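You operate a simulated robot arm through the tools that you are given. There is no shell and no other tool. Be economical: measure what you need, move in short steps, check, and stop when the job is done.

Carry out the task below with a simulated robot arm. There is one attempt and no reset: what you move stays moved.

TASK
Stand the grey pad beside the silver sample card. It goes on the side that lies toward x +0.0, y -1.0 (a direction in the base frame), with about 3 cm between them.
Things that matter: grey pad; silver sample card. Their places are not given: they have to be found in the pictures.

It is judged by the outcome, as a careful person would: the job done as asked, and still so three seconds after it is handed in. It fails if anything else is knocked over, pushed out of place, dropped, spilled or broken.

THE ROBOT
A 6-joint arm with a two-finger parallel gripper, fixed in place. Base frame: the origin is at the foot of the arm, x ahead of it, y to its left, z up; the work surface is at about z = 0.85. Lengths are in m, angles in degrees, forces in N, time in s.
With the tool pointing down near the work surface it reaches from about 0.24 to 0.64 m from the base axis. Its first joint turns from -66.0 to 66.0 degrees. Payload 2.7 kg.
Tool frame: the origin (TCP) lies between the finger pads and is the grasp point; the fingertips stand 0.023 m ahead of it; z points along the fingers, y is the line along which they close. The gripper opens to 0.094 m. The fingers are 0.038 m wide and 0.01 m thick; the gripper's body (0.054 by 0.096 m) begins 0.039 m behind the TCP.
Orientation is that of the tool frame in the base frame, as [roll, pitch, yaw] about the fixed x, y, z axes, in that order (R = Rz(yaw) Ry(pitch) Rx(roll)). With the fingers straight down and closing along the base's y, the tool's x points along the base's -x, its y along +y and its z along -z.

THE INTERFACE
- The arm moves only by the tool servo_tool. Its argument "increments" is a list of rows, each an object (a shift or turn left out is 0, a gripper value left out holds the last) with "translation": the shift along the base's x, y, z in m, a list of three; "delta_rot": the turn, a rotation vector about the base's x, y, z in degrees, a list of three; "gripper": the closure in counts, from 0 (fully open) to 255 (shut). In form: [{"translation": [tx, ty, tz], "delta_rot": [rx, ry, rz], "gripper": gripper}, ...]. A call has 1 to 8 rows; each row is the pose to reach, as a shift and turn from the pose commanded when the call began. A row lasts 0.2 s, in which the tool goes at most 0.05 m and 8.6 degrees; a call with a longer step from one row to the next is refused whole, and so is a gripper value outside its range. A pose out of reach is approached as far as the arm can. The call stops where the force on the tool passes 40 N (or 10 N more than at its start, if that is more) or the arm is blocked; 0.2 s more then pass. The fingers move at their own pace (about 0.045 m/s each) and stop on an object; they squeeze with about 26 N. The grip force told is the motor's: it shows also when the fingers shut on nothing. Time passes only in rows, and 0.2 s behind the last, so rows that repeat a pose let the fingers close. It gives the time, the measured TCP pose, the force on the tool (base axes), the opening and the grip force at its end, in the units of the frame above (readings bear some noise).
- Cameras (640 x 400 px; columns grow to the right, rows downward): "scene" is fixed at [0.0861, -0.4393, 1.4052]; the picture's right is [0.68, -0.73, 0.00], its down [-0.42, -0.39, -0.82] and it looks along [0.60, 0.56, -0.57] (base axes); focal length 337 px, centre (320, 200). "wrist" rides on the gripper at [-0.039, 0, -0.044] in the tool frame; the picture's right is [0.00, -1.00, 0.00], its down [0.97, 0.00, -0.24] and it looks along [0.24, 0.00, 0.97] (tool axes); focal length 218 px, centre (320, 200).
- camera(camera): a new picture of that camera. No time passes.
- locate(camera, pixels): for up to 12 pixels [column, row] of the newest picture of that camera ("zoom" is the newest enlarged one), the place [x, y, z] in the base frame of the surface seen there, good to about 0.002 m. No time passes.
- enlarge(camera, box): a new picture of the part [left, top, right, bottom] of that camera's present view, enlarged. No time passes.
- hand_in(): hands the job in; it is judged then, once.

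Work in short steps. Measure before you move; look again where a grasp or a placing could have gone wrong, and mend it. You have 60 turns and 20 pictures in all, the two below and enlarged ones among them. Open the gripper and draw the arm clear of the work before you hand the job in, unless the task says otherwise; then end with one line.

The tools are called after "Request:" by a JSON object that holds its "fn" and its "kwargs". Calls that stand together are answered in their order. servo_tool: Moves the arm, as the interface text tells. Its arguments: {"type":"object","properties":{"increments":{"type":"array","items":{"type":"object","properties":{"translation":{"type":"array","items":{"type":"number"}},"delta_rot":{"type":"array","items":{"type":"number"}},"gripper":{"type":"number"}}}}},"required":["increments"]} The other tools are called the same way: camera (camera) takes a picture; locate (camera, pixels) gives the place of the surface under pixels of a picture; enlarge (camera, box) takes an enlarged picture of a part of a camera's view; hand_in () hands the job in.

At the start:

```text
t: 0.0
tool_pos: [0.3412, 0.0138, 1.0822]
tool_rot: [179.9, 0.1, -179.9]
wrist_force: [-0.2, -0.7, 0.1]
width: 0.0941
grasp_force: 0.1
```

scene: 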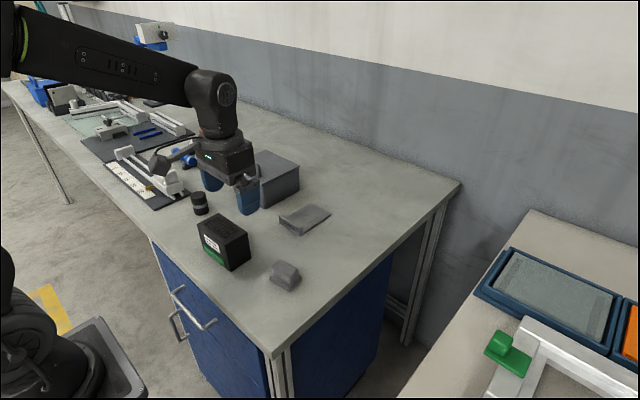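
wrist: 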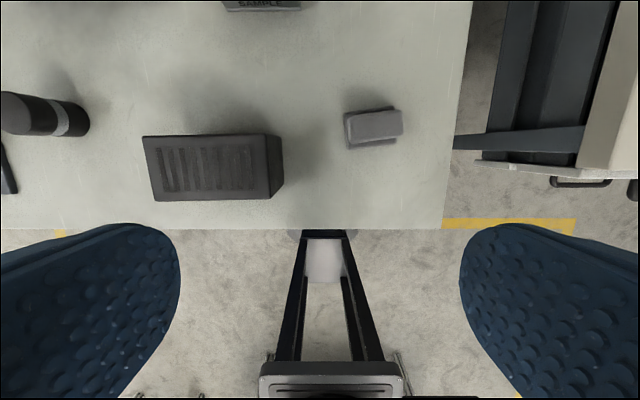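

I'll enlarge the area with the candidate objects: a wedge-like thing near (285,275) and a card-like thing near (305,218).

Request:
{"fn": "enlarge", "kwargs": {"camera": "scene", "box": [180, 140, 340, 300]}}

Request:
{"fn": "enlarge", "kwargs": {"camera": "wrist", "box": [120, 0, 460, 212]}}

```text
2.50 times, centred on (260, 220) of scene
```

zoom: 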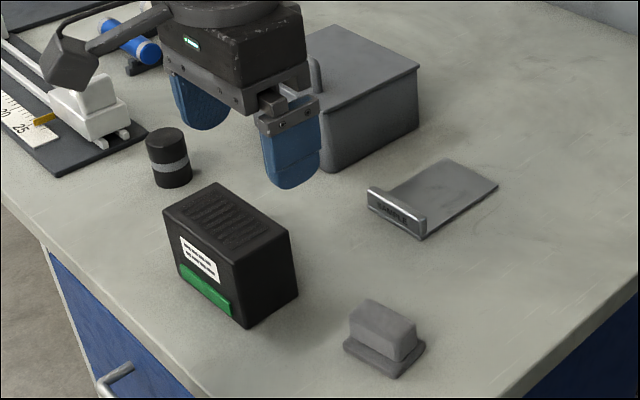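

```text
1.88 times, centred on (290, 106) of wrist
```

zoom: 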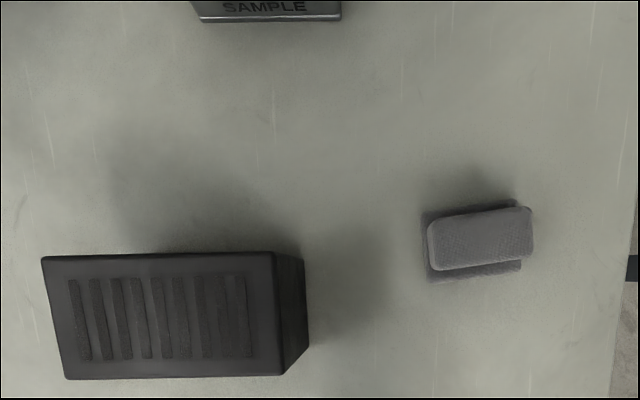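

The silver card (flat plate with a "SAMPLE" front lip) is at about scene (305,218) and the grey pad at (285,275). I'll locate their corners.

Request:
{"fn": "locate", "kwargs": {"camera": "scene", "pixels": [[280, 216], [301, 234], [302, 227], [329, 214], [311, 205], [305, 218], [286, 266], [280, 261], [297, 272], [273, 270], [271, 279], [288, 288]]}}

Request:
{"fn": "locate", "kwargs": {"camera": "zoom", "pixels": [[435, 228], [440, 264], [525, 258], [525, 213], [480, 240], [434, 276], [516, 268], [426, 214], [205, 18], [337, 18], [270, 14], [480, 274]]}}

```text
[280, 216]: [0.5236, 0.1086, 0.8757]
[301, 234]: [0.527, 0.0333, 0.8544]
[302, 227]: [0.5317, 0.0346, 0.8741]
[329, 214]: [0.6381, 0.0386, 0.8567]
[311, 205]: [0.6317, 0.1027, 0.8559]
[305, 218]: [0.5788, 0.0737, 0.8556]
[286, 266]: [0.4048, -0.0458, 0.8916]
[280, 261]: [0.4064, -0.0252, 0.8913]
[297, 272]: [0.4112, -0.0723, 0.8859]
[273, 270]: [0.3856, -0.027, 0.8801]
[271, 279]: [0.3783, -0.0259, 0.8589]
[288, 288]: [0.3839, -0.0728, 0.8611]
```

```text
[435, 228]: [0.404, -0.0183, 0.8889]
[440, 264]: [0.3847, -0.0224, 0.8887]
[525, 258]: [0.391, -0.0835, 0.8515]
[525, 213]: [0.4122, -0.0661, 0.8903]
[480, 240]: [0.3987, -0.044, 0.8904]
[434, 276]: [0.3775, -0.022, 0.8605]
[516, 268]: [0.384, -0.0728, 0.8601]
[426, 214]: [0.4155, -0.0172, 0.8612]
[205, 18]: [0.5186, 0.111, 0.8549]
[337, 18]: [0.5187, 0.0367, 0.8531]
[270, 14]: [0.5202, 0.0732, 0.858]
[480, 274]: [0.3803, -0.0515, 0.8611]
```

The card spans about x 0.52–0.637, y 0.036–0.108. The pad is centred at (0.3985, -0.0445), with its long axis along y turned about +8°, top at 0.89 and a base ledge at 0.861. I'll move above it.

Request:
{"fn": "servo_tool", "kwargs": {"increments": [{"translation": [0.015, -0.015, -0.03], "delta_rot": [0, 0, 2], "gripper": 0}, {"translation": [0.03, -0.03, -0.06], "delta_rot": [0, 0, 4]}, {"translation": [0.045, -0.045, -0.09], "delta_rot": [0, 0, 6]}, {"translation": [0.0573, -0.0583, -0.122], "delta_rot": [0, 0, 8]}, {"translation": [0.0573, -0.0583, -0.122], "delta_rot": [0, 0, 8]}]}}

Request:
{"fn": "camera", "kwargs": {"camera": "wrist"}}

```text
t: 1.2
tool_pos: [0.3981, -0.0444, 0.9597]
tool_rot: [-180.0, 0.1, -171.9]
wrist_force: [-0.6, -0.8, 0.4]
width: 0.0939
grasp_force: 0.0
```

```text
15 pictures are left
```

wrist: 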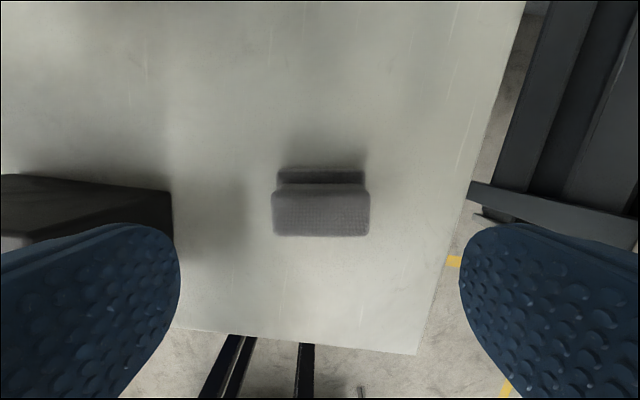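

The pad is square to the image and centred at column 321. I'll verify its x extent and the black box's edge height.

Request:
{"fn": "locate", "kwargs": {"camera": "wrist", "pixels": [[320, 190], [320, 231], [277, 212], [366, 212], [320, 180], [320, 173], [168, 200], [320, 150]]}}

```text
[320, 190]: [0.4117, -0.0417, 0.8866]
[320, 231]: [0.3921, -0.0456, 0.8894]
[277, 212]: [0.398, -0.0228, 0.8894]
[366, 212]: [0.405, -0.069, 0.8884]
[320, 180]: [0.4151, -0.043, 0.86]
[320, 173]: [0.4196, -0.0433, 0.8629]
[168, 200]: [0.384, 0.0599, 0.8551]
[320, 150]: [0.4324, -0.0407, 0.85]
```

Block centre is about (0.4015, -0.0455). I'll shift 3 mm, descend with TCP to z≈0.889 and close.

Request:
{"fn": "servo_tool", "kwargs": {"increments": [{"translation": [0.0032, -0.0012, -0.02]}, {"translation": [0.0032, -0.0012, -0.045]}, {"translation": [0.0032, -0.0012, -0.0705]}, {"translation": [0.0032, -0.0012, -0.0705]}]}}

Request:
{"fn": "servo_tool", "kwargs": {"increments": [{"gripper": 200}, {"gripper": 200}, {"gripper": 200}, {"gripper": 200}, {"gripper": 200}]}}

```text
t: 2.2
tool_pos: [0.4019, -0.0455, 0.8884]
tool_rot: [179.9, 0.0, -172.0]
wrist_force: [-0.1, 0.4, -0.2]
width: 0.0941
grasp_force: 0.1
```

```text
t: 3.4
tool_pos: [0.4005, -0.0464, 0.89]
tool_rot: [-180.0, 0.0, -171.9]
wrist_force: [-0.5, -0.4, -0.8]
width: 0.0552
grasp_force: 25.9
```

Gripped at 0.055 m with 26 N. I'll lift and look.

Request:
{"fn": "servo_tool", "kwargs": {"increments": [{"translation": [0, 0, 0.02]}, {"translation": [0, 0, 0.05]}, {"translation": [0, 0, 0.08]}, {"translation": [0, 0, 0.08]}]}}

Request:
{"fn": "camera", "kwargs": {"camera": "wrist"}}

Request:
{"fn": "enlarge", "kwargs": {"camera": "scene", "box": [180, 140, 340, 300]}}

```text
t: 4.4
tool_pos: [0.4015, -0.0447, 0.9684]
tool_rot: [180.0, 0.0, -172.1]
wrist_force: [1.2, 0.9, -0.5]
width: 0.0554
grasp_force: 25.7
```

```text
14 pictures are left
```

wrist: 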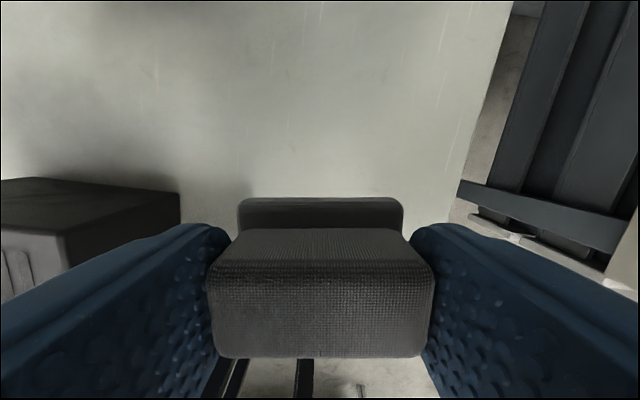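

```text
2.50 times, centred on (260, 220) of scene
```

zoom: 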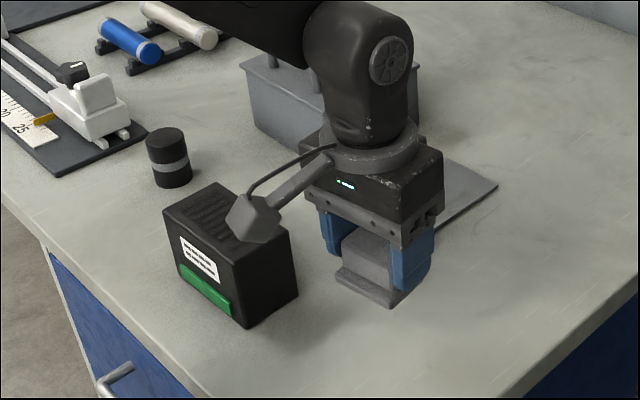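

Held level and firmly. I'll carry it to above (0.579, -0.022), turning back 8° so it is square with the card.

Request:
{"fn": "servo_tool", "kwargs": {"increments": [{"translation": [0.035, 0.004, 0.0], "delta_rot": [0, 0, -1.5]}, {"translation": [0.07, 0.009, 0.0], "delta_rot": [0, 0, -3]}, {"translation": [0.105, 0.013, 0.0], "delta_rot": [0, 0, -4.5]}, {"translation": [0.14, 0.018, 0.0], "delta_rot": [0, 0, -6]}, {"translation": [0.1775, 0.0227, 0.0], "delta_rot": [0, 0, -8]}, {"translation": [0.1775, 0.0227, 0.0], "delta_rot": [0, 0, -8]}]}}

Request:
{"fn": "camera", "kwargs": {"camera": "wrist"}}

Request:
{"fn": "enlarge", "kwargs": {"camera": "scene", "box": [240, 140, 400, 240]}}

```text
t: 5.8
tool_pos: [0.5779, -0.0222, 0.9698]
tool_rot: [-179.9, 0.1, -179.9]
wrist_force: [-0.5, 0.3, -0.1]
width: 0.0554
grasp_force: 25.6
```

```text
12 pictures are left
```

wrist: 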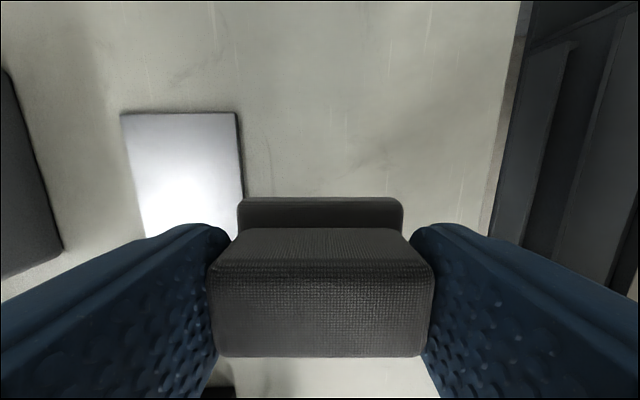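

```text
4.00 times, centred on (320, 190) of scene
```

zoom: 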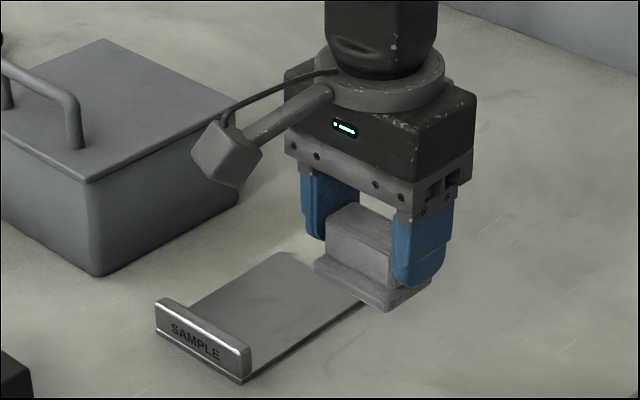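

Request:
{"fn": "locate", "kwargs": {"camera": "wrist", "pixels": [[235, 116], [239, 160], [242, 190], [125, 116], [242, 208], [400, 208], [320, 201], [320, 235]]}}

Request:
{"fn": "locate", "kwargs": {"camera": "zoom", "pixels": [[245, 374], [320, 328], [285, 348], [158, 325], [318, 272], [386, 308], [385, 300]]}}

```text
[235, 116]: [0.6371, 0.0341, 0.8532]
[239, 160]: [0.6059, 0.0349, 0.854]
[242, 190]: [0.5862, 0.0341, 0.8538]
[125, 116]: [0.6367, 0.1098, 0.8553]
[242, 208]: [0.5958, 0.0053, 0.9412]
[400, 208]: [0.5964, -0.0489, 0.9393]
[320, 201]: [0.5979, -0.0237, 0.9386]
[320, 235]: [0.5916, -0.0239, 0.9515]
```

```text
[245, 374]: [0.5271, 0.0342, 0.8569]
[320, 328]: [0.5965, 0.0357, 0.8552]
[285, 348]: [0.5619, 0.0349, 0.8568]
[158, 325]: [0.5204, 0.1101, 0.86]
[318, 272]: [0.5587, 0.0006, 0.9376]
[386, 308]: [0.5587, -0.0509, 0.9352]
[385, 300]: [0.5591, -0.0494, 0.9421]
```

Card's near edge is at y≈0.0345 and the pad's base spans y 0.0055 to -0.050. I'll shift -1 mm for a 3 cm gap, and lower to the grasp height.

Request:
{"fn": "servo_tool", "kwargs": {"increments": [{"translation": [0.001, -0.001, -0.025]}, {"translation": [0.001, -0.001, -0.05]}, {"translation": [0.001, -0.001, -0.07]}, {"translation": [0.001, -0.001, -0.0795]}, {"translation": [0.001, -0.001, -0.0797]}, {"translation": [0.001, -0.001, -0.0797]}]}}

Request:
{"fn": "enlarge", "kwargs": {"camera": "scene", "box": [260, 160, 380, 260]}}

```text
t: 7.2
tool_pos: [0.5802, -0.023, 0.8901]
tool_rot: [-180.0, 0.0, 180.0]
wrist_force: [0.9, -0.1, -1.0]
width: 0.0552
grasp_force: 25.7
```

```text
4.00 times, centred on (320, 210) of scene
```

zoom: 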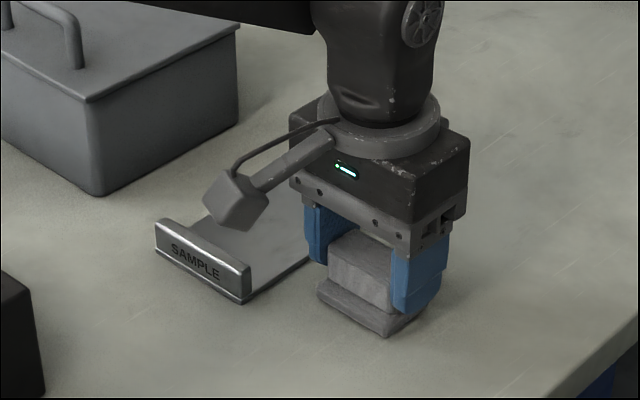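

The pad is on the surface beside the card. I'll open partly so the finger stays clear of the card, then rise.

Request:
{"fn": "servo_tool", "kwargs": {"increments": [{"gripper": 60}, {"gripper": 60}, {"gripper": 60}]}}

Request:
{"fn": "servo_tool", "kwargs": {"increments": [{"translation": [0, 0, 0.02]}, {"translation": [0, 0, 0.05]}, {"translation": [0, 0, 0.09]}, {"translation": [-0.03, 0, 0.13]}, {"translation": [-0.07, 0.0, 0.15]}, {"translation": [-0.11, 0.0, 0.17]}, {"translation": [-0.15, 0, 0.18]}, {"translation": [-0.15, 0, 0.18], "gripper": 0}]}}

Request:
{"fn": "enlarge", "kwargs": {"camera": "scene", "box": [260, 160, 380, 260]}}

Request:
{"fn": "camera", "kwargs": {"camera": "wrist"}}

```text
t: 8.0
tool_pos: [0.5801, -0.0232, 0.8906]
tool_rot: [-179.9, 0.0, -179.9]
wrist_force: [0.2, 0.0, 0.6]
width: 0.072
grasp_force: 0.1
```

```text
t: 9.8
tool_pos: [0.4284, -0.0234, 1.0691]
tool_rot: [-180.0, 0.0, -180.0]
wrist_force: [0.8, 0.8, -0.7]
width: 0.0938
grasp_force: 0.0
```

```text
4.00 times, centred on (320, 210) of scene
```

zoom: 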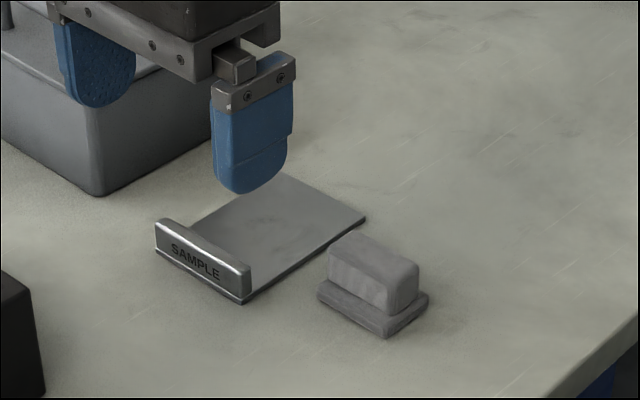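

```text
8 pictures are left
```

wrist: 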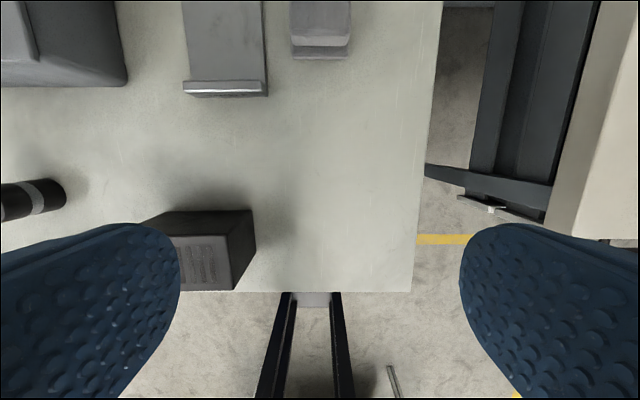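

The pad stands upright and square beside the card. I'll check the gap by measurement.

Request:
{"fn": "locate", "kwargs": {"camera": "wrist", "pixels": [[294, 56], [346, 56], [264, 70], [260, 50]]}}

Request:
{"fn": "locate", "kwargs": {"camera": "zoom", "pixels": [[320, 296], [385, 334], [248, 300], [300, 262], [340, 234]]}}

```text
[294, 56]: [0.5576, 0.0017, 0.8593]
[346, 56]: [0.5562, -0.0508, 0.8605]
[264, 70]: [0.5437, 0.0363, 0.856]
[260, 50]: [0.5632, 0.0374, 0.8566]
```

```text
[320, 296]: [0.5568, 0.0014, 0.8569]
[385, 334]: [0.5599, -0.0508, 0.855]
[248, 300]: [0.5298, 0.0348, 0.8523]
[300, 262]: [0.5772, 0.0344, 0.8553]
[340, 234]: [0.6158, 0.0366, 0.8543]
```

The measured gap is about 3.1 cm, nothing else has moved, and the arm is clear with the gripper open, so I'm handing in.

Request:
{"fn": "hand_in", "kwargs": {}}

```text
The job is handed in.
```

The grey pad now stands upright beside the silver sample card on its -y side, with a measured gap of about 3.1 cm, and the job is handed in.
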